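You operate a simulated robot arm through the tools that you are given. There is no shell and no other tool.

The job below is to be done with a simulated robot arm. You get a single attempt, and the scene is never put back.

JOB
Settle the open jar's water in cone 1 and drain it by the silt card.
Fine: wait till it clears; shut the cock after; empty jar on the white tray. Set down upright: jar.

It is judged by the outcome, as a careful person would: the job done as asked, and still so three seconds after it is handed in. It fails if anything else is knocked over, pushed out of place, dropped, spilled or broken.

ROBOT AND FRAMES
A 6-joint arm with a two-finger gripper, fixed in place. Base frame: the origin is on the floor under the middle of its stand, x ahead of it, y to its left, z up; the work surface is at about z = 860. Lengths are in mm, angles in rad, forces in N, time in s.
It reaches about 1637 mm from its shoulder. Its first joint turns from -2.897 to 2.897 rad. Payload 3.43 kg.
The tool frame sits at the grasp point between the pads (the TCP): z along the fingers, y along the line on which they close. The tips reach 20 mm beyond it. The gripper opens to 190 mm; its body begins 248 mm behind the TCP.
Orientation is that of the tool frame in the base frame, as a unit quaternion [x, y, z, w]. With the fingers straight down and closing along the base's y, the tool's x points along the base's -x, its y along +y and its z along -z.

CONTROLS
- The arm moves only by the tool apply_moves. Its argument "moves" is a list of rows, each a list of 7 numbers: the turn, a rotation vector about the base's x, y, z in units of 60 degrees (1.0 is 60 degrees), then the shift along the base's x, y, z in units of 500 mm (1.0 is 500 mm), then the gripper command, from -1 (fully open) to 1 (shut), values between in proportion. In form: [[wx, wy, wz, dx, dy, dz, gripper], ...]. A call has 1 to 20 rows; each row is the pose to reach, as a shift and turn from the pose commanded when the call began. A call with a number of a shift or a turn outside -1 to 1 is refused whole. Rows are played at 5 a second. More than 50 mm and 0.15 rad between two rows, or a gripper value outside its range, and nothing of the call is played. A pose out of reach is approached as far as the arm can. The call stops where the force on the tool passes 40 N (or 10 N more than at its start, if that is more) or the arm is blocked; 0.2 s more then pass. The fingers move at their own pace (about 45 mm/s each) and stop on an object; they squeeze with about 43 N. The grip force told is the motor's: it shows also when the fingers shut on nothing. Time passes only in rows, and 0.2 s behind the last, so rows that repeat a pose let the fingers close. It gives the time, the measured TCP pose, the force on the tool (base axes), the opening and the grip force at its end, in the units of the frame above (readings bear some noise), with the torque about the TCP (base axes, N m) and any sound that the robot's microphone picked up.
- Cameras (640 x 400 px; columns grow to the right, rows downward): "scene" is fixed at [400.3, 645.8, 1453.6]; the picture's right is [-0.76, -0.65, 0.00], its down [-0.30, 0.35, -0.89] and it looks along [0.57, -0.68, -0.46] (base axes); focal length 224 px, centre (320, 200). "wrist" rides on the gripper at [70, -8, -288] in the tool frame; the picture's right is [0.12, 0.99, 0.00], its down [-0.96, 0.12, -0.25] and it looks along [-0.25, 0.03, 0.97] (tool axes); focal length 261 px, centre (320, 200). There is no depth. A picture from a camera that has moved, and an enlarged one, comes with that camera's place and axes in the base frame and with its lens. The place of the scene camera against the robot may be out by one fixed shift of up to 18 mm in any direction.
- capture(camera): a new picture of that camera. The clock stands still meanwhile.
- move_column(by): slides the trunk up (or, below 0, down) by that many mm; the arm rides with it, the base frame stays. It gives what a move gives, with no picture.
- close_up(camera, box): a new picture of the part [left, top, right, bottom] of that camera's present view, enlarged. The clock stands still meanwhile.
- close_job(): hands the job in; it is judged then, once.

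Places have to be worked out from the pictures, the camera data and where the tool is seen. Open the gripper and draw the arm clear of the work before you hand the job in, unless the task says otherwise.

The tools are called after "Emit:" as name(argument=value, ...) on one line, values as JSON. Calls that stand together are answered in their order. apply_moves: Moves the arm, as the interface text tells. Its arguments: {"type":"object","properties":{"moves":{"type":"array","items":{"type":"array","items":{"type":"number"}}}},"required":["moves"]} The other tools are called the same way: move_column (by) moves the trunk up or down; capture (camera) takes a picture; close_up (camera, box) takes an enlarged picture of a part of a camera's view; close_job () hands the job in.

At the start:

```text
time_s: 0.0
position: [586.4, 56.5, 1390.7]
tcp_rot: [0.0, 1.0, 0.0, 0.001]
wrist_force: [-1.1, -0.4, -0.9]
torque: [0.0, -0.02, 0.0]
opening: 189.9
grip_force: 0.1
trunk travel left (down, up): [-214.0, 26.0]
```

scene: 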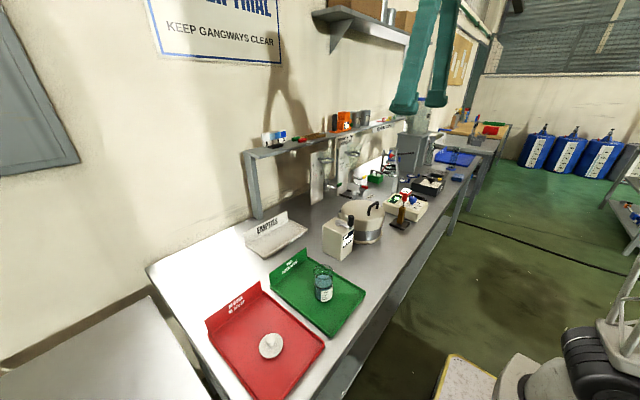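
wrist: 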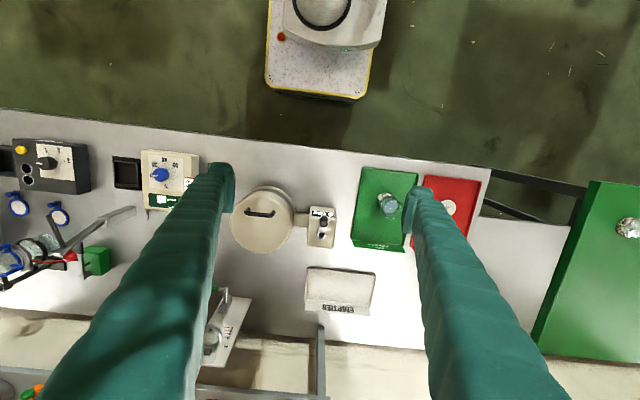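

I'll start by looking at the scene in enlarged views to find the jar, the cones, the silt card and the white tray.

Emit:
close_up(camera="scene", box=[230, 90, 390, 190])

Emit:
close_up(camera="scene", box=[190, 200, 380, 400])

Emit:
close_up(camera="scene", box=[300, 130, 480, 250])

Emit:
close_up(camera="wrist", box=[0, 120, 160, 320])

Emit:
close_up(camera="wrist", box=[160, 150, 500, 400])

```text
4.00 times, centred on (310, 140) of scene
camera zoom: at [400.3, 645.8, 1453.6], right [-0.76, -0.65, 0.0], down [-0.3, 0.35, -0.89], along [0.57, -0.68, -0.46], focal length 898 px, centre (360, 440)
```

zoom: 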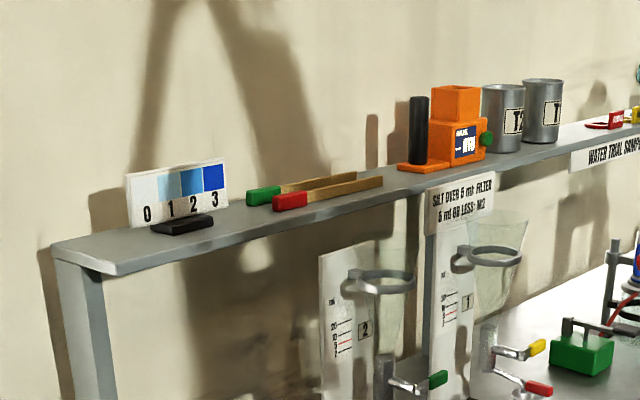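

```text
2.00 times, centred on (285, 300) of scene
camera zoom: at [400.3, 645.8, 1453.6], right [-0.76, -0.65, 0.0], down [-0.3, 0.35, -0.89], along [0.57, -0.68, -0.46], focal length 449 px, centre (390, 0)
```

zoom: 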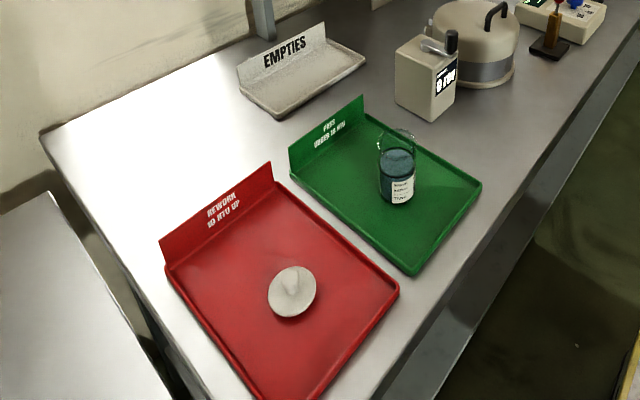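

```text
3.33 times, centred on (390, 190) of scene
camera zoom: at [400.3, 645.8, 1453.6], right [-0.76, -0.65, 0.0], down [-0.3, 0.35, -0.89], along [0.57, -0.68, -0.46], focal length 748 px, centre (87, 233)
```

zoom: 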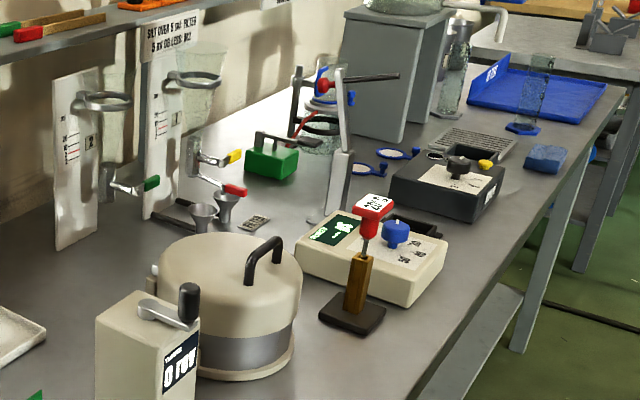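

```text
2.00 times, centred on (80, 220) of wrist
camera zoom: at [515.7, 47.6, 1676.4], right [-0.12, 0.99, 0.0], down [0.96, 0.12, 0.25], along [0.25, 0.03, -0.97], focal length 521 px, centre (800, 160)
```

zoom: 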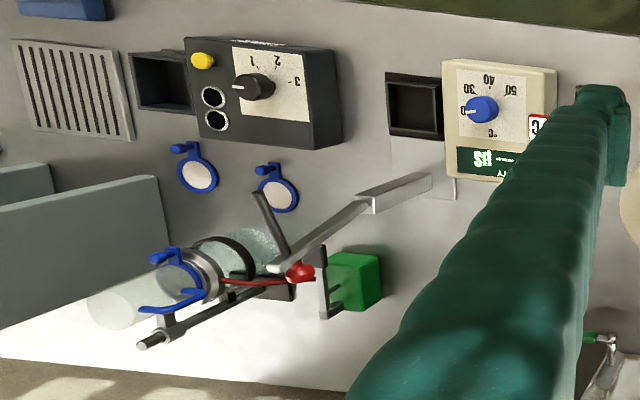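

```text
1.60 times, centred on (330, 275) of wrist
camera zoom: at [515.7, 47.6, 1676.4], right [-0.12, 0.99, 0.0], down [0.96, 0.12, 0.25], along [0.25, 0.03, -0.97], focal length 417 px, centre (304, 80)
```

zoom: 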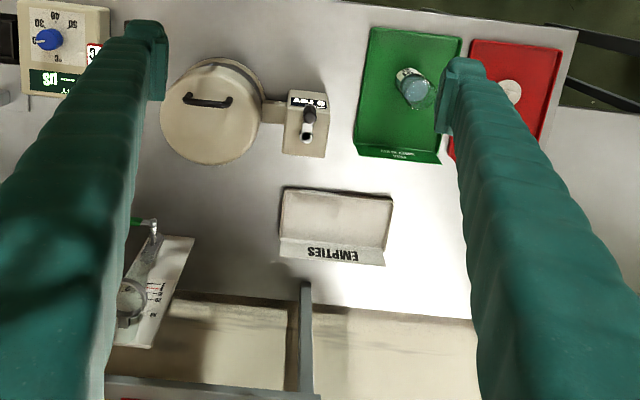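

The open jar is on the green tray, the white tray is the one marked EMPTIES, and the silt card is by the cones. I zoom in further on the card and cones to read them.

Emit:
close_up(camera="scene", box=[330, 130, 370, 155])

Emit:
close_up(camera="scene", box=[305, 140, 385, 210])

Emit:
close_up(camera="scene", box=[300, 255, 350, 310])

Emit:
close_up(camera="scene", box=[370, 110, 420, 140])

```text
16.00 times, centred on (350, 142) of scene
camera zoom: at [400.3, 645.8, 1453.6], right [-0.76, -0.65, 0.0], down [-0.3, 0.35, -0.89], along [0.57, -0.68, -0.46], focal length 3592 px, centre (-160, 1120)
```

zoom: 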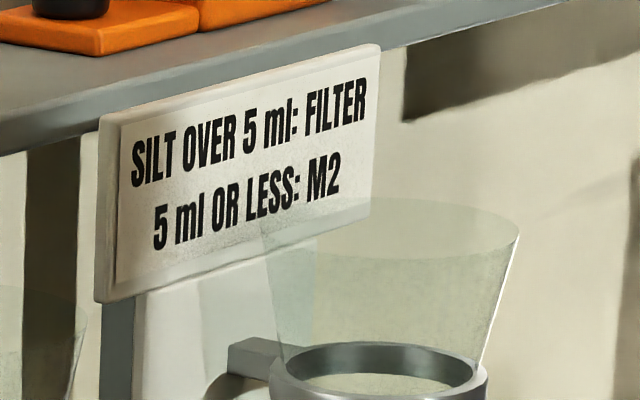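

```text
5.71 times, centred on (345, 175) of scene
camera zoom: at [400.3, 645.8, 1453.6], right [-0.76, -0.65, 0.0], down [-0.3, 0.35, -0.89], along [0.57, -0.68, -0.46], focal length 1283 px, centre (177, 343)
```

zoom: 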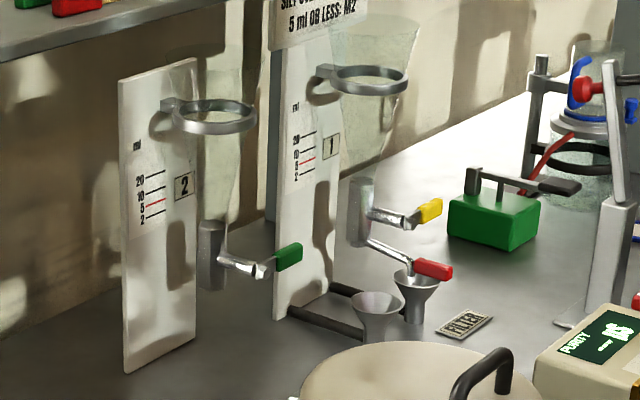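

```text
7.27 times, centred on (325, 282) of scene
camera zoom: at [400.3, 645.8, 1453.6], right [-0.76, -0.65, 0.0], down [-0.3, 0.35, -0.89], along [0.57, -0.68, -0.46], focal length 1633 px, centre (284, -400)
```

zoom: 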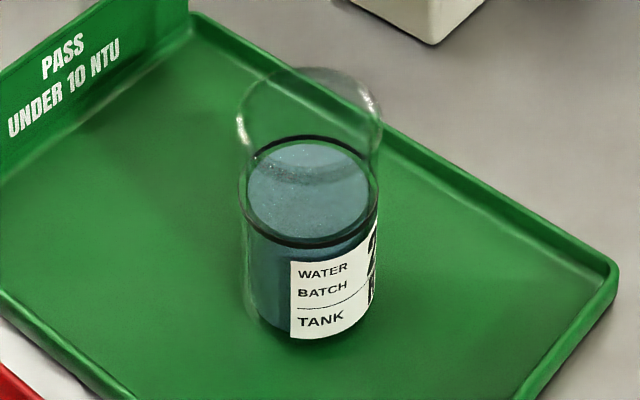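

```text
12.80 times, centred on (395, 125) of scene
camera zoom: at [400.3, 645.8, 1453.6], right [-0.76, -0.65, 0.0], down [-0.3, 0.35, -0.89], along [0.57, -0.68, -0.46], focal length 2873 px, centre (-640, 1160)
```

zoom: 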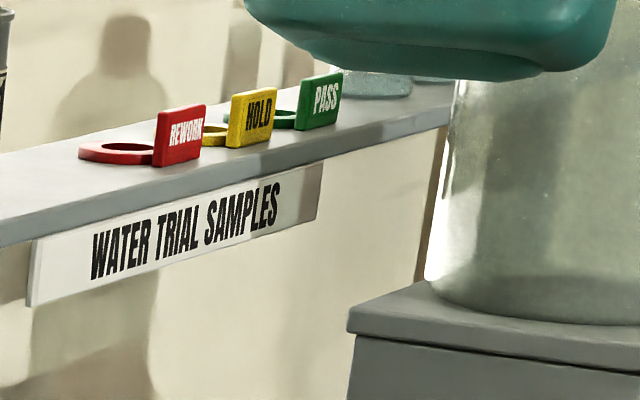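

The silt card says over 5 ml goes to FILTER and 5 ml or less goes to M2. Cone 1 has a yellow and a red lever, with two small funnels below it. I'll move the wrist camera in front of the cones and tilt it forward for a better look.

Emit:
apply_moves(moves=[[0, -0.07, 0, 0, -0.08, 0, -1], [0, -0.14, 0, 0, -0.16, 0, -1], [0, -0.21, 0, 0, -0.24, 0, -1], [0, -0.28, 0, 0, -0.32, 0, -1], [0, -0.35, 0, 0, -0.4, 0, -1], [0, -0.42, 0, 0, -0.48, 0, -1], [0, -0.5, 0, 0, -0.56, 0, -1], [0, -0.6, 0, 0, -0.62, 0, -1]])

Emit:
capture(camera="wrist")

Emit:
capture(camera="scene")

```text
time_s: 1.8
position: [588.8, -255.6, 1386.6]
tcp_rot: [-0.001, 0.951, 0.002, 0.308]
wrist_force: [-0.6, 1.0, 0.6]
torque: [-0.04, 0.03, -0.06]
opening: 190.1
grip_force: 0.1
trunk travel left (down, up): [-214.0, 26.0]
```

```text
taken
camera wrist: at [363.8, -265.4, 1578.1], right [-0.1, 0.99, -0.07], down [0.63, 0.11, 0.76], along [0.77, 0.03, -0.64], focal length 261 px, centre (320, 200)
```

wrist: 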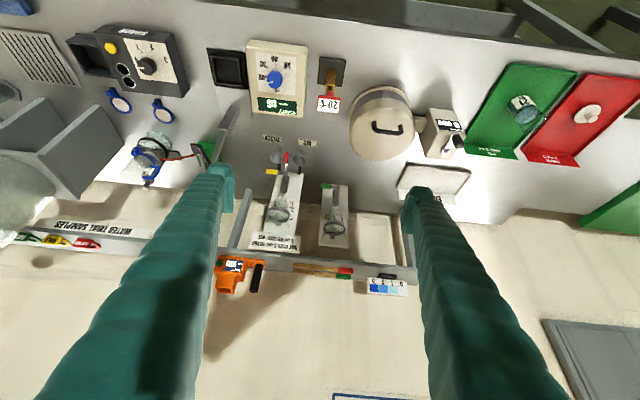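

```text
taken
```

scene: 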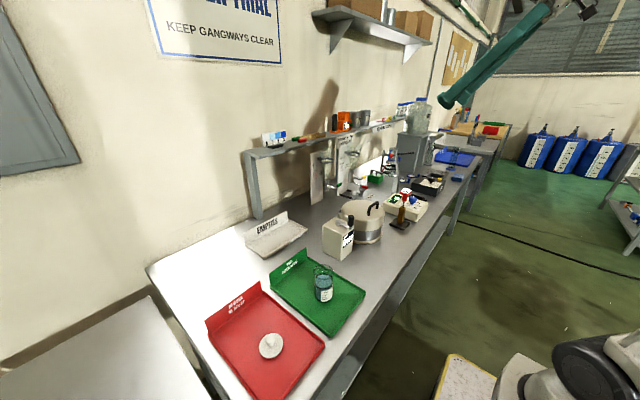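

The wrist view (upside-down) now shows both cones and the funnels with cards. I zoom in on them.

Emit:
close_up(camera="wrist", box=[235, 120, 375, 260])

Emit:
close_up(camera="wrist", box=[250, 125, 330, 175])

Emit:
close_up(camera="wrist", box=[235, 170, 375, 260])

```text
2.86 times, centred on (305, 190) of wrist
camera zoom: at [363.8, -265.4, 1578.1], right [-0.1, 0.99, -0.07], down [0.63, 0.11, 0.76], along [0.77, 0.03, -0.64], focal length 745 px, centre (363, 229)
```

zoom: 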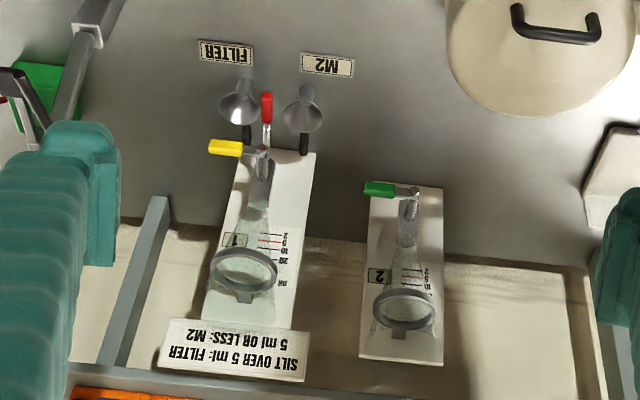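

```text
8.00 times, centred on (290, 150) of wrist
camera zoom: at [363.8, -265.4, 1578.1], right [-0.1, 0.99, -0.07], down [0.63, 0.11, 0.76], along [0.77, 0.03, -0.64], focal length 2085 px, centre (560, 600)
```

zoom: 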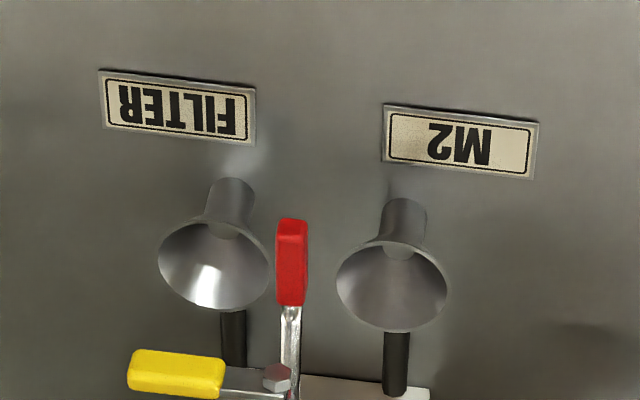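

```text
4.44 times, centred on (305, 215) of wrist
camera zoom: at [363.8, -265.4, 1578.1], right [-0.1, 0.99, -0.07], down [0.63, 0.11, 0.76], along [0.77, 0.03, -0.64], focal length 1158 px, centre (387, 133)
```

zoom: 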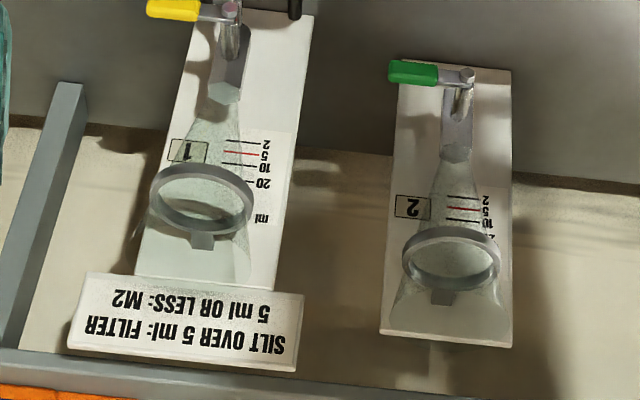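

Cone 1 stands at about (1015, -362), with its rim near z 1177. The yellow lever looks like the cock, and the red-tipped part looks like a swing spout between the FILTER and M2 funnels. I'll bring the camera nearer to see how they are built.

Emit:
apply_moves(moves=[[0, -0.057, 0, 0.054, -0.013, -0.053, -1], [0, -0.114, 0, 0.108, -0.026, -0.106, -1], [0, -0.171, 0, 0.162, -0.039, -0.16, -1], [0, -0.228, 0, 0.216, -0.052, -0.213, -1], [0, -0.285, 0, 0.27, -0.065, -0.266, -1], [0, -0.342, 0, 0.325, -0.078, -0.32, -1], [0, -0.4, 0, 0.38, -0.09, -0.374, -1]])

Emit:
capture(camera="wrist")

Emit:
close_up(camera="wrist", box=[200, 90, 400, 215])

```text
time_s: 3.4
position: [775.3, -296.4, 1205.0]
tcp_rot: [-0.001, 0.865, -0.001, 0.501]
wrist_force: [-1.0, 0.8, 0.3]
torque: [-0.1, 0.05, -0.11]
opening: 190.1
grip_force: 0.0
trunk travel left (down, up): [-214.0, 26.0]
```

```text
taken
camera wrist: at [491.2, -306.4, 1286.2], right [-0.06, 0.99, -0.11], down [0.26, 0.12, 0.96], along [0.96, 0.03, -0.27], focal length 261 px, centre (320, 200)
```

wrist: 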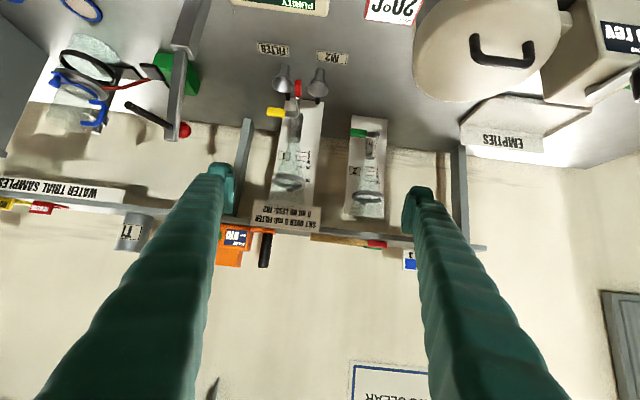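

```text
3.20 times, centred on (300, 152) of wrist
camera zoom: at [491.2, -306.4, 1286.2], right [-0.06, 0.99, -0.11], down [0.26, 0.12, 0.96], along [0.96, 0.03, -0.27], focal length 834 px, centre (384, 352)
```

zoom: 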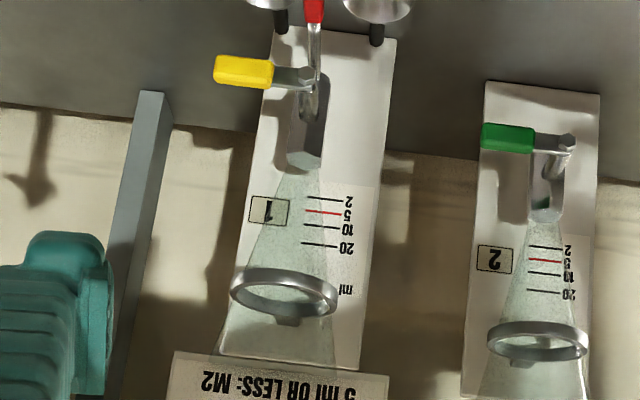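

Getting a larger view of the cock mechanism.

Emit:
close_up(camera="wrist", box=[255, 70, 335, 130])

Emit:
close_up(camera="wrist", box=[265, 130, 335, 215])

Emit:
close_up(camera="scene", box=[340, 165, 380, 205])

Emit:
close_up(camera="wrist", box=[340, 105, 400, 155])

```text
6.67 times, centred on (295, 100) of wrist
camera zoom: at [491.2, -306.4, 1286.2], right [-0.06, 0.99, -0.11], down [0.26, 0.12, 0.96], along [0.96, 0.03, -0.27], focal length 1738 px, centre (487, 867)
```

zoom: 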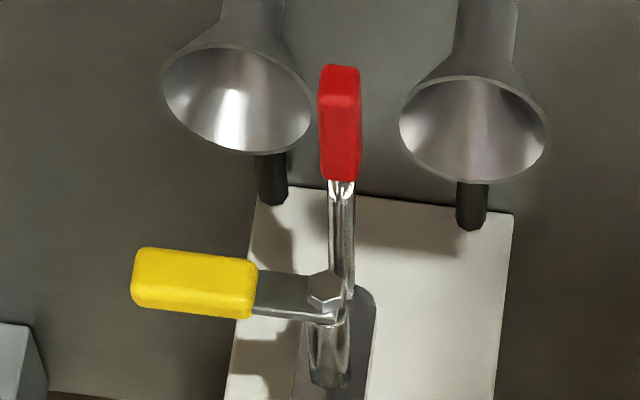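

```text
4.71 times, centred on (300, 172) of wrist
camera zoom: at [491.2, -306.4, 1286.2], right [-0.06, 0.99, -0.11], down [0.26, 0.12, 0.96], along [0.96, 0.03, -0.27], focal length 1227 px, centre (414, 329)
```

zoom: 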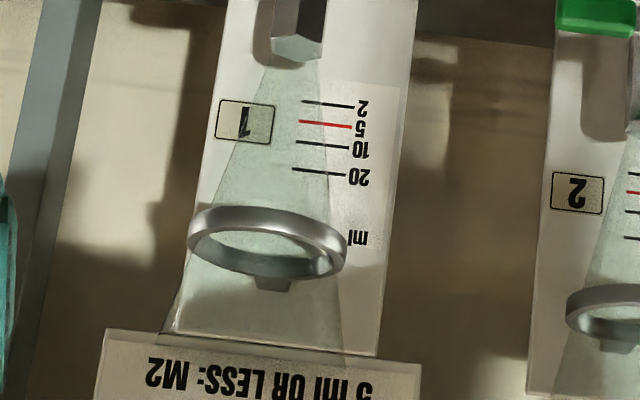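

```text
10.00 times, centred on (360, 185) of scene
camera zoom: at [400.3, 645.8, 1453.6], right [-0.76, -0.65, 0.0], down [-0.3, 0.35, -0.89], along [0.57, -0.68, -0.46], focal length 2245 px, centre (-80, 350)
```

zoom: 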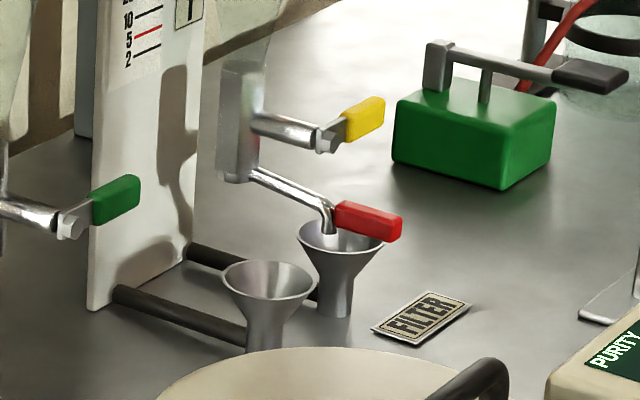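

```text
8.00 times, centred on (370, 130) of wrist
camera zoom: at [491.2, -306.4, 1286.2], right [-0.06, 0.99, -0.11], down [0.26, 0.12, 0.96], along [0.96, 0.03, -0.27], focal length 2085 px, centre (-80, 760)
```

zoom: 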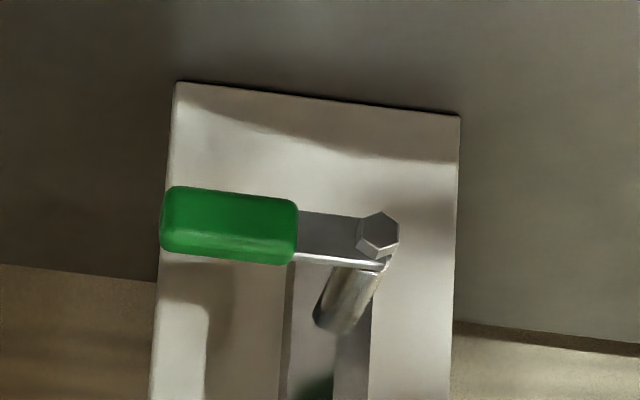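

The mechanism reads as follows:

| Part | Reading |
|---|---|
| Yellow cock lever | Pivots about a stem along x at about (958, -360, 980); now horizontal |
| Swing spout | Straight out, red tip at about (935, -360, 942) |
| FILTER funnel | About (971, -398, 908) |
| M2 funnel | About (971, -321, 908) |

Next I go and look closely at the jar.

Emit:
apply_moves(moves=[[0, 0.025, 0, -0.04, 0.08, 0, -1], [0, 0.05, 0, -0.08, 0.16, 0, -1], [0, 0.075, 0, -0.12, 0.24, 0, -1], [0, 0.1, 0, -0.16, 0.32, 0, -1], [0, 0.125, 0, -0.2, 0.4, 0, -1], [0, 0.15, 0, -0.24, 0.48, 0, -1], [0, 0.175, 0, -0.28, 0.56, 0, -1], [0, 0.2, 0, -0.32, 0.64, 0, -1], [0, 0.225, 0, -0.36, 0.72, 0, -1], [0, 0.25, 0, -0.39, 0.8, 0, -1]])

Emit:
apply_moves(moves=[[0, 0, 0, 0, 0.09, 0, -1], [0, 0, 0, 0, 0.18, 0, -1], [0, 0, 0, 0, 0.27, 0, -1], [0, 0, 0, 0, 0.36, 0, -1]])

Emit:
capture(camera="wrist")

Emit:
close_up(camera="wrist", box=[240, 70, 400, 170])

```text
time_s: 5.6
position: [584.8, 85.4, 1202.2]
tcp_rot: [0.015, 0.923, -0.007, 0.383]
wrist_force: [-1.8, 5.1, 0.1]
torque: [-0.98, -0.34, -0.95]
opening: 190.4
grip_force: 0.1
trunk travel left (down, up): [-214.0, 26.0]
```

```text
time_s: 6.6
position: [579.8, 282.7, 1202.3]
tcp_rot: [0.0, 0.924, 0.0, 0.383]
wrist_force: [-0.3, -1.3, 0.6]
torque: [0.1, -0.02, 0.16]
opening: 189.9
grip_force: 0.1
trunk travel left (down, up): [-214.0, 26.0]
```

```text
taken
camera wrist: at [326.4, 273.3, 1354.6], right [-0.08, 0.99, -0.08], down [0.5, 0.12, 0.86], along [0.86, 0.03, -0.51], focal length 261 px, centre (320, 200)
```

wrist: 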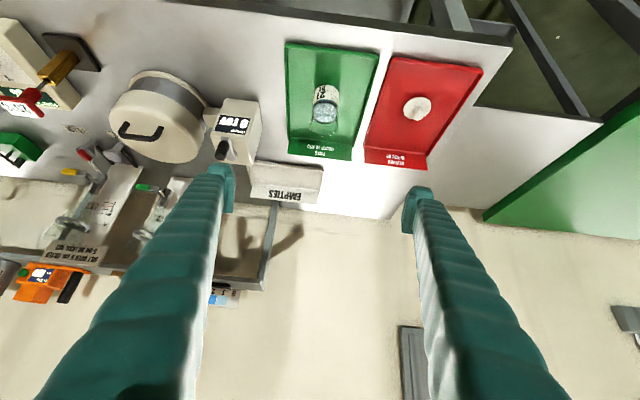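

```text
4.00 times, centred on (320, 120) of wrist
camera zoom: at [326.4, 273.3, 1354.6], right [-0.08, 0.99, -0.08], down [0.5, 0.12, 0.86], along [0.86, 0.03, -0.51], focal length 1043 px, centre (320, 520)
```

zoom: 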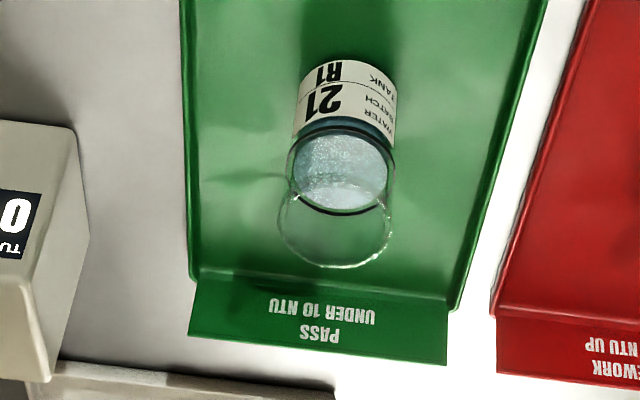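

The jar rim is at about (697, 279, 965), roughly 58 mm across, and the water surface is near z 925. I'll go to a pre-grasp about 130 mm back along a 30° downward approach, with the fingers narrowed to about 110 mm so they clear the turbidity meter.

Emit:
apply_moves(moves=[[0, -0.05, 0, 0.0, 0.0, -0.09, -0.158], [0, -0.1, 0, 0.0, 0.0, -0.18, -0.158], [0, -0.15, 0, 0.0, 0.0, -0.27, -0.158], [0, -0.2, 0, 0.005, -0.005, -0.36, -0.158], [0, -0.25, 0, 0.005, -0.005, -0.455, -0.158], [0, -0.25, 0, 0.005, -0.005, -0.455, -0.158]])

Emit:
capture(camera="wrist")

Emit:
capture(camera="scene")

```text
time_s: 8.0
position: [584.1, 283.4, 978.1]
tcp_rot: [0.0, 0.867, -0.001, 0.498]
wrist_force: [0.5, -0.5, -0.5]
torque: [0.02, 0.03, 0.04]
opening: 110.0
grip_force: 0.0
out of reach, approached as far as the arm can: row 5, 6
trunk travel left (down, up): [-214.0, 26.0]
```

```text
taken
camera wrist: at [300.5, 274.3, 1061.1], right [-0.06, 0.99, -0.1], down [0.27, 0.12, 0.96], along [0.96, 0.03, -0.27], focal length 261 px, centre (320, 200)
```

wrist: 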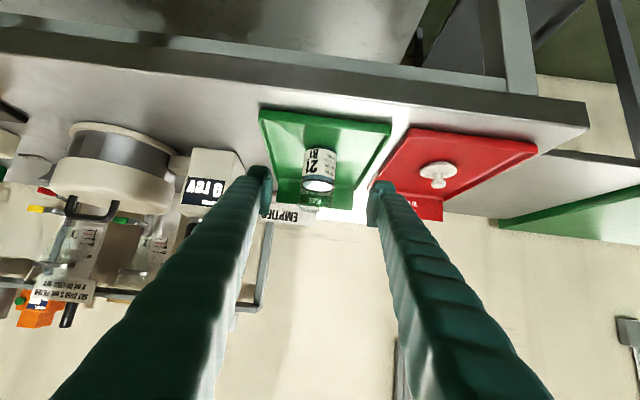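

```text
taken
```

scene: 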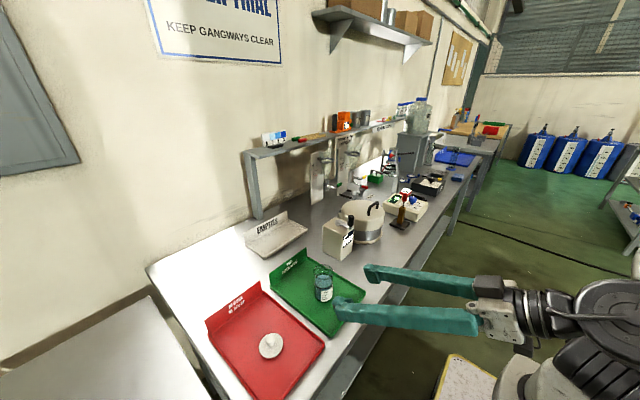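

The pre-grasp is reached, near the arm's inner limit. The jar is centred between the fingers, and I zoom in to refine its lateral position and height.

Emit:
close_up(camera="wrist", box=[270, 120, 370, 220])

Emit:
close_up(camera="scene", box=[270, 240, 400, 340])

```text
4.00 times, centred on (320, 170) of wrist
camera zoom: at [300.5, 274.3, 1061.1], right [-0.06, 0.99, -0.1], down [0.27, 0.12, 0.96], along [0.96, 0.03, -0.27], focal length 1043 px, centre (320, 320)
```

zoom: 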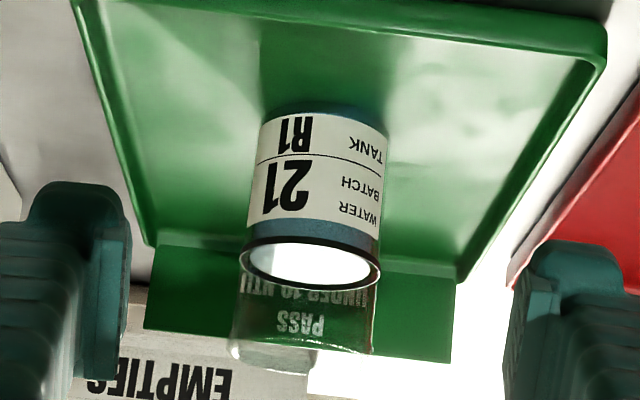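

```text
4.00 times, centred on (335, 290) of scene
camera zoom: at [400.3, 645.8, 1453.6], right [-0.76, -0.65, 0.0], down [-0.3, 0.35, -0.89], along [0.57, -0.68, -0.46], focal length 898 px, centre (260, -160)
```

zoom: 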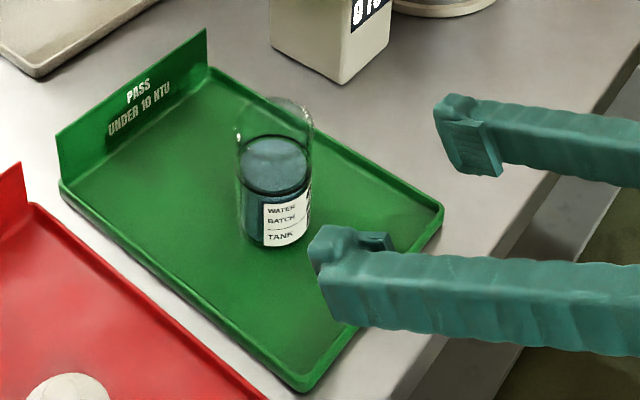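

The jar axis is at about (702, 279.5), with its base near z 868. I'll advance along the approach to put the TCP at about (702, 279.5, 908), keeping the fingers open, and then check.

Emit:
apply_moves(moves=[[0, 0, 0, 0.06, 0.001, -0.034, -0.158], [0, 0, 0, 0.12, 0.001, -0.068, -0.158], [0, 0, 0, 0.18, 0.001, -0.102, -0.158], [0, 0, 0, 0.236, 0.001, -0.1364, -0.158], [0, 0, 0, 0.236, 0.001, -0.1364, -0.158]])

Emit:
close_up(camera="wrist", box=[220, 100, 420, 225])

Emit:
close_up(camera="scene", box=[270, 240, 400, 340])

```text
time_s: 9.2
position: [704.4, 283.6, 909.8]
tcp_rot: [-0.001, 0.866, 0.0, 0.5]
wrist_force: [0.7, 0.3, 0.0]
torque: [-0.01, -0.03, -0.03]
opening: 110.1
grip_force: 0.0
trunk travel left (down, up): [-214.0, 26.0]
```

```text
3.20 times, centred on (320, 162) of wrist
camera zoom: at [420.2, 275.0, 992.3], right [-0.06, 0.99, -0.1], down [0.27, 0.12, 0.96], along [0.96, 0.03, -0.27], focal length 834 px, centre (320, 320)
```

zoom: 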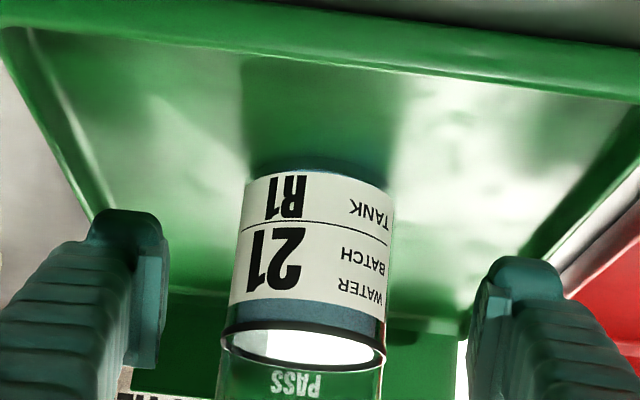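

```text
4.00 times, centred on (335, 290) of scene
camera zoom: at [400.3, 645.8, 1453.6], right [-0.76, -0.65, 0.0], down [-0.3, 0.35, -0.89], along [0.57, -0.68, -0.46], focal length 898 px, centre (260, -160)
```

zoom: 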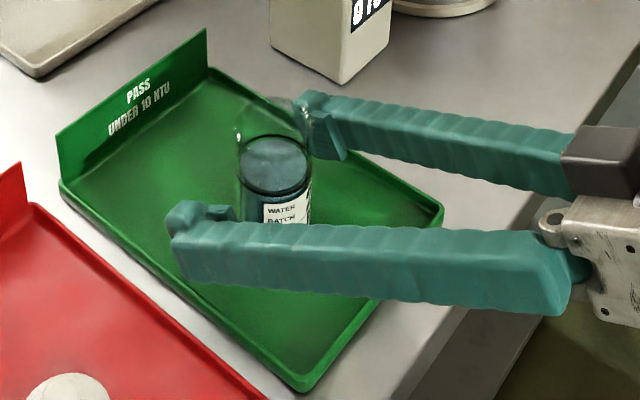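

The fingers straddle the jar, but the TCP is about 5 mm off to the +y side. I shift by -5 mm and then close on it.

Emit:
apply_moves(moves=[[0, 0, 0, -0.004, -0.01, 0, -0.158], [0, 0, 0, -0.004, -0.01, 0, -0.158], [0, 0, 0, -0.004, -0.01, 0, 0.2], [0, 0, 0, -0.004, -0.01, 0, 0.35], [0, 0, 0, -0.004, -0.01, 0, 0.5], [0, 0, 0, -0.004, -0.01, 0, 1], [0, 0, 0, -0.004, -0.01, 0, 1], [0, 0, 0, -0.004, -0.01, 0, 1], [0, 0, 0, -0.004, -0.01, 0, 1]])

Emit:
close_up(camera="wrist", box=[220, 100, 420, 225])

Emit:
close_up(camera="scene", box=[270, 240, 400, 340])

```text
time_s: 11.2
position: [701.6, 279.0, 909.4]
tcp_rot: [-0.001, 0.866, 0.0, 0.5]
wrist_force: [1.1, -1.1, 3.1]
torque: [-0.18, 0.04, 0.01]
opening: 53.9
grip_force: 43.8
trunk travel left (down, up): [-214.0, 26.0]
```

```text
3.20 times, centred on (320, 162) of wrist
camera zoom: at [417.8, 269.7, 992.4], right [-0.06, 0.99, -0.1], down [0.27, 0.12, 0.96], along [0.96, 0.03, -0.27], focal length 834 px, centre (320, 320)
```

zoom: 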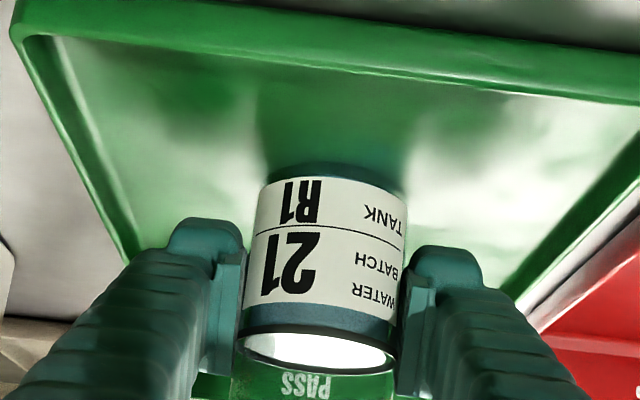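

```text
4.00 times, centred on (335, 290) of scene
camera zoom: at [400.3, 645.8, 1453.6], right [-0.76, -0.65, 0.0], down [-0.3, 0.35, -0.89], along [0.57, -0.68, -0.46], focal length 898 px, centre (260, -160)
```

zoom: 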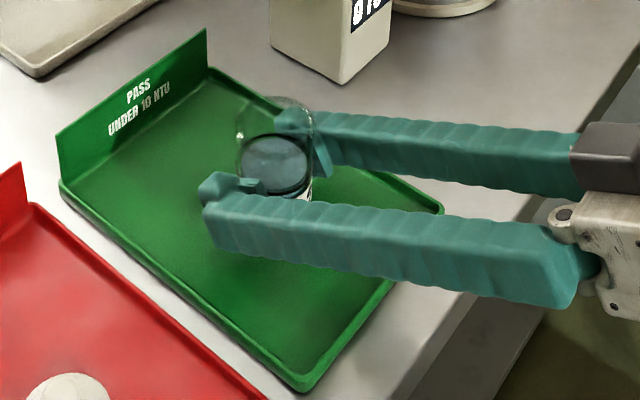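

The jar is gripped (opening 53.9 mm, 43.8 N). I lift it straight up gently and check that it hangs level.

Emit:
apply_moves(moves=[[0, 0, 0, 0, 0, 0.02, 1], [0, 0, 0, 0, 0, 0.06, 1], [0, 0, 0, 0, 0, 0.12, 1], [0, 0, 0, 0, 0, 0.18, 1], [0, 0, 0, 0, 0, 0.24, 1], [0, 0, 0, 0, 0, 0.3, 1], [0, 0, 0, 0, 0, 0.36, 1], [0, 0, 0, 0, 0, 0.42, 1], [0, 0, 0, 0, 0, 0.48, 1], [0, 0, 0, 0, 0, 0.54, 1], [0, 0, 0, 0, 0, 0.6, 1], [0, 0, 0, 0, 0, 0.66, 1], [0, 0, 0, 0, 0, 0.7, 1]])

Emit:
capture(camera="wrist")

Emit:
capture(camera="scene")

```text
time_s: 14.0
position: [702.0, 276.4, 1258.1]
tcp_rot: [-0.001, 0.866, 0.0, 0.501]
wrist_force: [0.3, -0.4, -1.5]
torque: [-0.02, 0.01, 0.0]
opening: 53.8
grip_force: 42.7
trunk travel left (down, up): [-214.0, 26.0]
```

```text
taken
camera wrist: at [418.2, 267.8, 1340.6], right [-0.06, 0.99, -0.1], down [0.27, 0.12, 0.96], along [0.96, 0.03, -0.27], focal length 261 px, centre (320, 200)
```

wrist: 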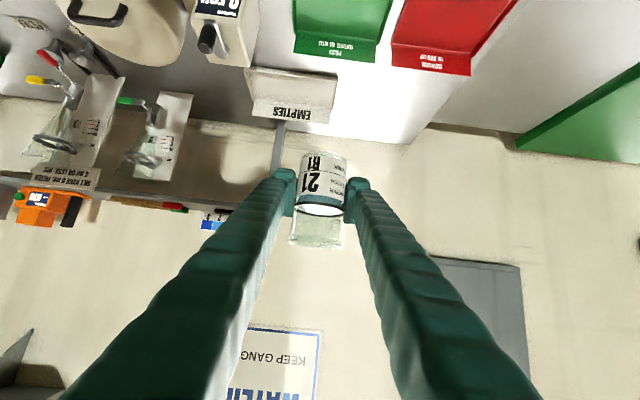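

```text
taken
```

scene: 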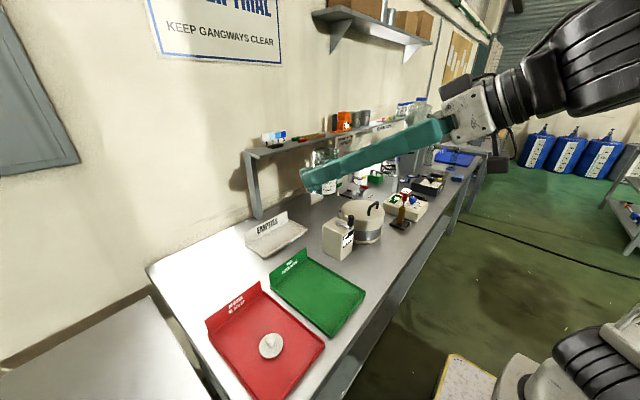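

The jar is up and level, and this position gives a second angle on the cones. I zoom in there for triangulation.

Emit:
close_up(camera="wrist", box=[0, 60, 120, 190])

Emit:
close_up(camera="wrist", box=[100, 70, 340, 220])

```text
3.08 times, centred on (60, 125) of wrist
camera zoom: at [418.2, 267.8, 1340.6], right [-0.06, 0.99, -0.1], down [0.27, 0.12, 0.96], along [0.96, 0.03, -0.27], focal length 802 px, centre (1120, 431)
```

zoom: 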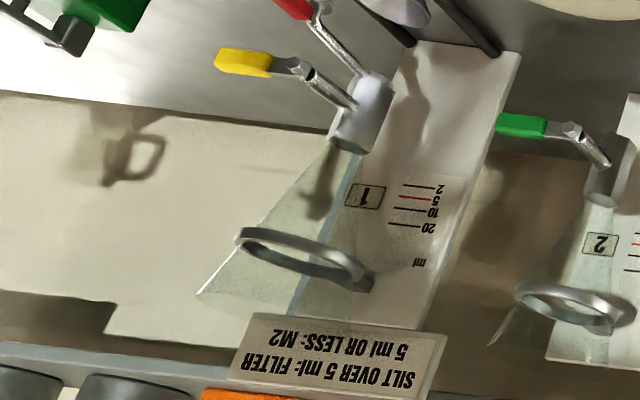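

```text
2.67 times, centred on (220, 145) of wrist
camera zoom: at [418.2, 267.8, 1340.6], right [-0.06, 0.99, -0.1], down [0.27, 0.12, 0.96], along [0.96, 0.03, -0.27], focal length 695 px, centre (587, 347)
```

zoom: 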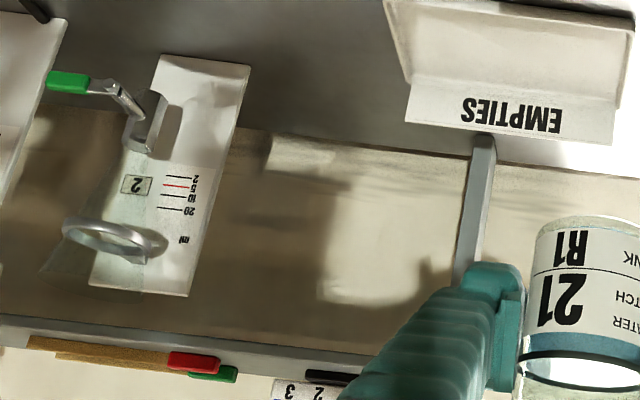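

Getting a sharper look at cone 1's upper rim from here.

Emit:
close_up(camera="wrist", box=[10, 115, 90, 175])

Emit:
close_up(camera="scene", box=[330, 125, 380, 165])

Emit:
close_up(camera="wrist", box=[20, 60, 110, 130])

```text
6.67 times, centred on (50, 145) of wrist
camera zoom: at [418.2, 267.8, 1340.6], right [-0.06, 0.99, -0.1], down [0.27, 0.12, 0.96], along [0.96, 0.03, -0.27], focal length 1738 px, centre (2120, 567)
```

zoom: 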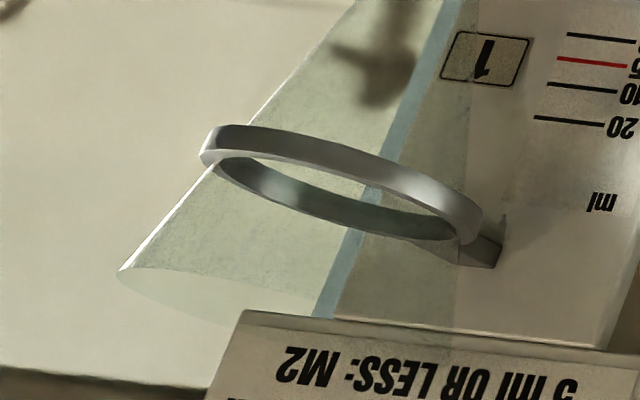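

```text
10.00 times, centred on (355, 145) of scene
camera zoom: at [400.3, 645.8, 1453.6], right [-0.76, -0.65, 0.0], down [-0.3, 0.35, -0.89], along [0.57, -0.68, -0.46], focal length 2245 px, centre (-30, 750)
```

zoom: 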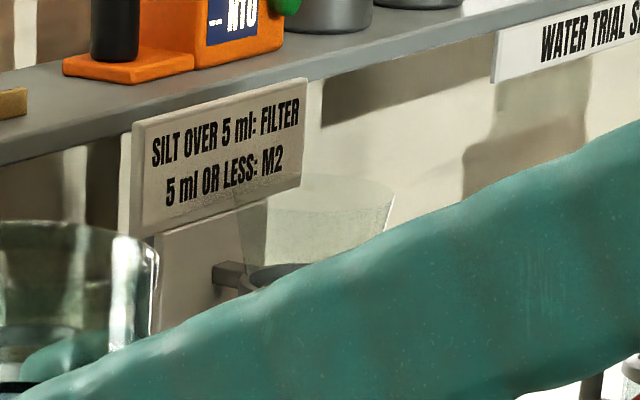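

```text
5.71 times, centred on (65, 95) of wrist
camera zoom: at [418.2, 267.8, 1340.6], right [-0.06, 0.99, -0.1], down [0.27, 0.12, 0.96], along [0.96, 0.03, -0.27], focal length 1489 px, centre (1777, 800)
```

zoom: 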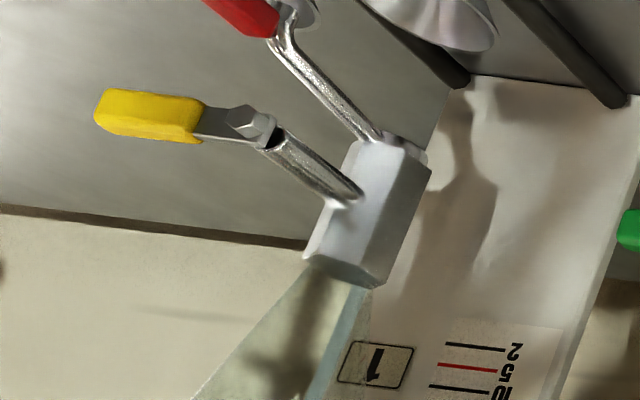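

Cone 1's rim comes out at centre (1022, -360, 1161) with radius about 42. The silt card's lower edge is at x≈1080, so I must stay well in front of it. Keeping the jar upright, I carry it across at height and yaw -15° on the way so the pouring lip is clear of the finger.

Emit:
apply_moves(moves=[[0, 0, -0.02, 0, -0.03, 0, 1], [0, 0, -0.04, 0, -0.09, 0, 1], [0, 0, -0.06, 0, -0.17, 0, 1], [0, 0, -0.08, 0, -0.26, 0, 1], [0, 0, -0.1, 0, -0.35, 0, 1], [0, 0, -0.12, 0, -0.44, 0, 1], [0, 0, -0.14, 0, -0.53, 0, 1], [0, 0, -0.16, 0, -0.62, 0, 1], [0, 0, -0.18, 0, -0.71, 0, 1], [0, 0, -0.2, 0, -0.8, 0, 1], [0, 0, -0.22, 0, -0.88, 0, 1], [0, 0, -0.24, 0, -0.94, 0, 1], [0, 0, -0.25, 0, -0.97, 0, 1], [0, 0, -0.25, 0, -0.97, 0, 1]])

Emit:
capture(camera="wrist")

Emit:
capture(camera="scene")

```text
time_s: 17.0
position: [701.7, -207.2, 1258.4]
tcp_rot: [0.113, 0.858, -0.066, 0.497]
wrist_force: [-0.8, -0.6, -2.4]
torque: [-0.03, -0.04, 0.03]
opening: 53.6
grip_force: 42.7
trunk travel left (down, up): [-214.0, 26.0]
```

```text
taken
camera wrist: at [425.6, -142.8, 1340.8], right [0.2, 0.97, -0.1], down [0.29, 0.04, 0.96], along [0.94, -0.22, -0.27], focal length 261 px, centre (320, 200)
```

wrist: 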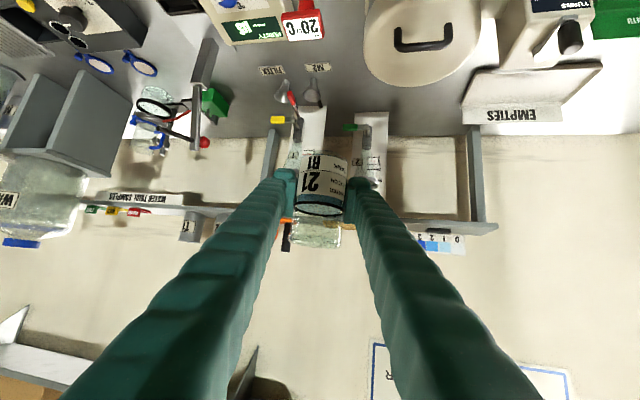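

```text
taken
```

scene: 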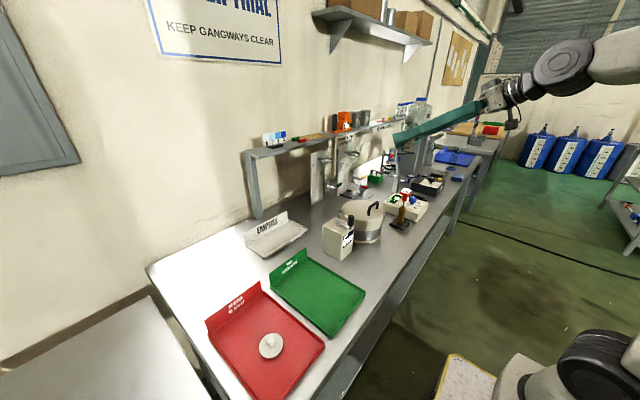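

The transit is clean and the jar is still level. Next I move forward to a hover on the +y side of cone 1, stopping short first to check clearance to the shelf and card.

Emit:
apply_moves(moves=[[0, 0, 0, 0.03, -0.006, 0, 1], [0, 0, 0, 0.09, -0.02, 0.002, 1], [0, 0, 0, 0.16, -0.036, 0.004, 1], [0, 0, 0, 0.24, -0.055, 0.006, 1], [0, 0, 0, 0.32, -0.075, 0.008, 1], [0, 0, 0, 0.4, -0.095, 0.01, 1], [0, 0, 0, 0.46, -0.11, 0.012, 1], [0, 0, 0, 0.5, -0.12, 0.012, 1], [0, 0, 0, 0.516, -0.126, 0.012, 1], [0, 0, 0, 0.516, -0.126, 0.012, 1]])

Emit:
capture(camera="wrist")

Emit:
close_up(camera="scene", box=[300, 80, 460, 200])

```text
time_s: 19.2
position: [960.3, -271.4, 1265.8]
tcp_rot: [0.112, 0.858, -0.065, 0.497]
wrist_force: [-0.1, -0.7, -2.2]
torque: [0.01, 0.0, 0.02]
opening: 53.6
grip_force: 43.5
trunk travel left (down, up): [-214.0, 26.0]
```

```text
taken
camera wrist: at [683.5, -206.8, 1348.1], right [0.2, 0.97, -0.1], down [0.29, 0.04, 0.96], along [0.94, -0.22, -0.27], focal length 261 px, centre (320, 200)
```

wrist: 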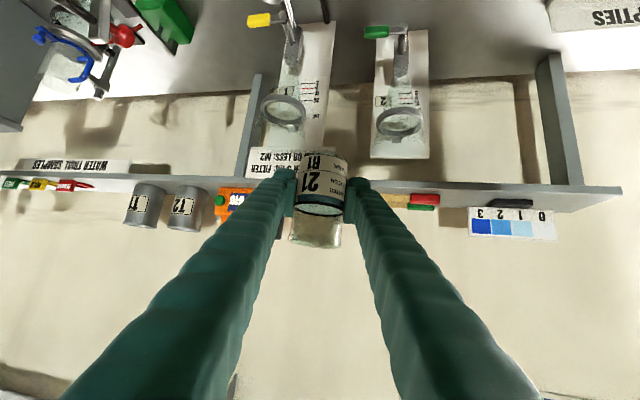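

```text
3.33 times, centred on (380, 140) of scene
camera zoom: at [400.3, 645.8, 1453.6], right [-0.76, -0.65, 0.0], down [-0.3, 0.35, -0.89], along [0.57, -0.68, -0.46], focal length 748 px, centre (120, 400)
```

zoom: 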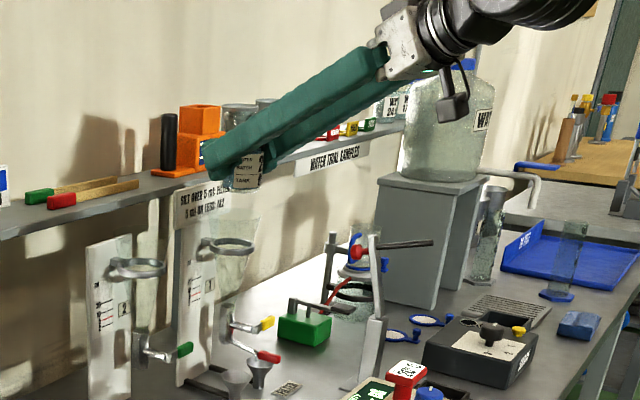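

Clear so far. I zoom in on the cone from this nearer vantage to refine its position before pouring.

Emit:
close_up(camera="wrist", box=[230, 0, 350, 190])

Emit:
close_up(camera="wrist", box=[240, 80, 340, 180])

```text
2.11 times, centred on (290, 95) of wrist
camera zoom: at [683.5, -206.8, 1348.1], right [0.2, 0.97, -0.1], down [0.29, 0.04, 0.96], along [0.94, -0.22, -0.27], focal length 549 px, centre (383, 421)
```

zoom: 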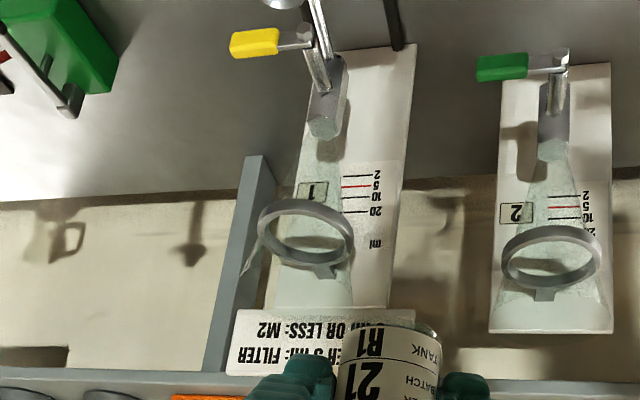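

```text
4.00 times, centred on (290, 130) of wrist
camera zoom: at [683.5, -206.8, 1348.1], right [0.2, 0.97, -0.1], down [0.29, 0.04, 0.96], along [0.94, -0.22, -0.27], focal length 1043 px, centre (440, 480)
```

zoom: 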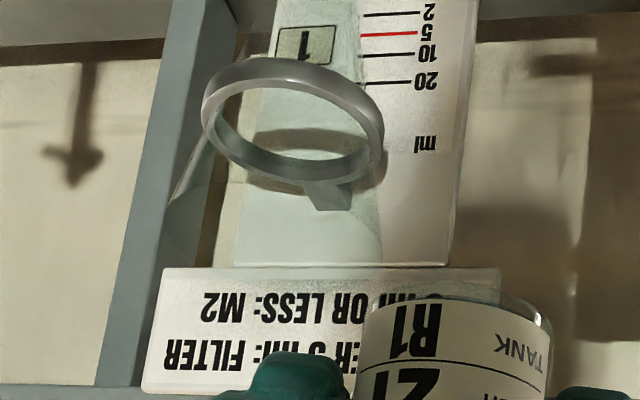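

The refined cone axis is about (1019, -360.5), which agrees with the earlier figure. I move in to x≈1012 and tilt to 45°, still short of pouring, with the lip held over the cone's near half.

Emit:
apply_moves(moves=[[0, 0, 0, 0.03, 0, 0, 1], [0, 0, 0, 0.07, 0, -0.004, 1], [0, 0, 0, 0.1, 0, -0.01, 1], [0.075, 0, 0, 0.104, -0.001, -0.016, 1], [0.15, 0, 0, 0.104, -0.002, -0.022, 1], [0.225, 0, 0, 0.104, -0.003, -0.028, 1], [0.3, 0, 0, 0.104, -0.004, -0.034, 1], [0.375, 0, 0, 0.104, -0.005, -0.04, 1], [0.45, 0, 0, 0.104, -0.005, -0.047, 1], [0.525, 0, 0, 0.104, -0.005, -0.054, 1], [0.6, 0, 0, 0.104, -0.005, -0.061, 1], [0.675, 0, 0, 0.104, -0.005, -0.067, 1], [0.75, 0, 0, 0.104, -0.005, -0.072, 1], [0.75, 0, 0, 0.104, -0.005, -0.072, 1]])

Emit:
capture(camera="wrist")

Emit:
close_up(camera="scene", box=[310, 100, 410, 200])

```text
time_s: 22.2
position: [1011.6, -273.1, 1230.8]
tcp_rot: [0.294, 0.818, 0.269, 0.415]
wrist_force: [0.1, 0.1, -1.8]
torque: [0.02, -0.03, 0.03]
opening: 53.6
grip_force: 43.3
trunk travel left (down, up): [-214.0, 26.0]
```

```text
taken
camera wrist: at [734.6, -286.4, 1334.5], right [0.2, 0.76, 0.62], down [0.29, -0.65, 0.71], along [0.94, 0.04, -0.35], focal length 261 px, centre (320, 200)
```

wrist: 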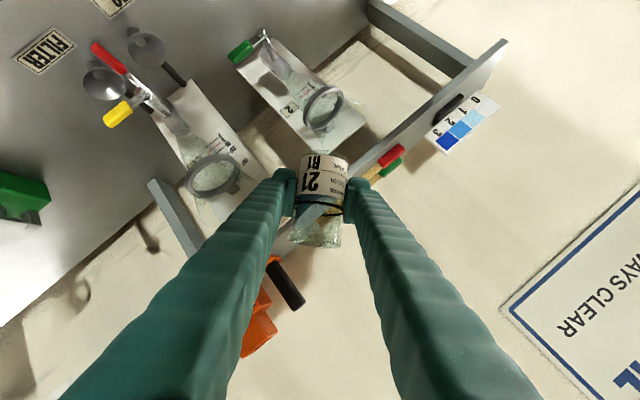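

```text
4.00 times, centred on (360, 150) of scene
camera zoom: at [400.3, 645.8, 1453.6], right [-0.76, -0.65, 0.0], down [-0.3, 0.35, -0.89], along [0.57, -0.68, -0.46], focal length 898 px, centre (160, 400)
```

zoom: 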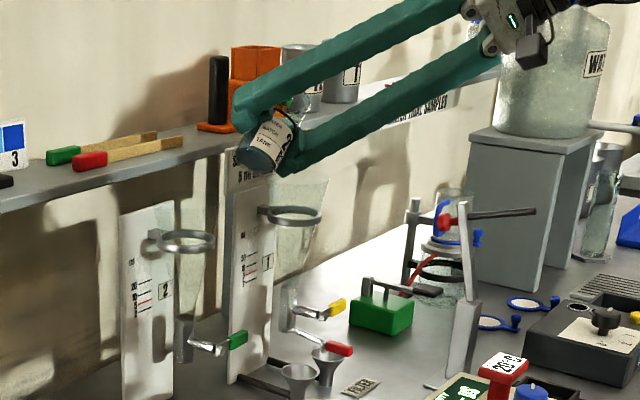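

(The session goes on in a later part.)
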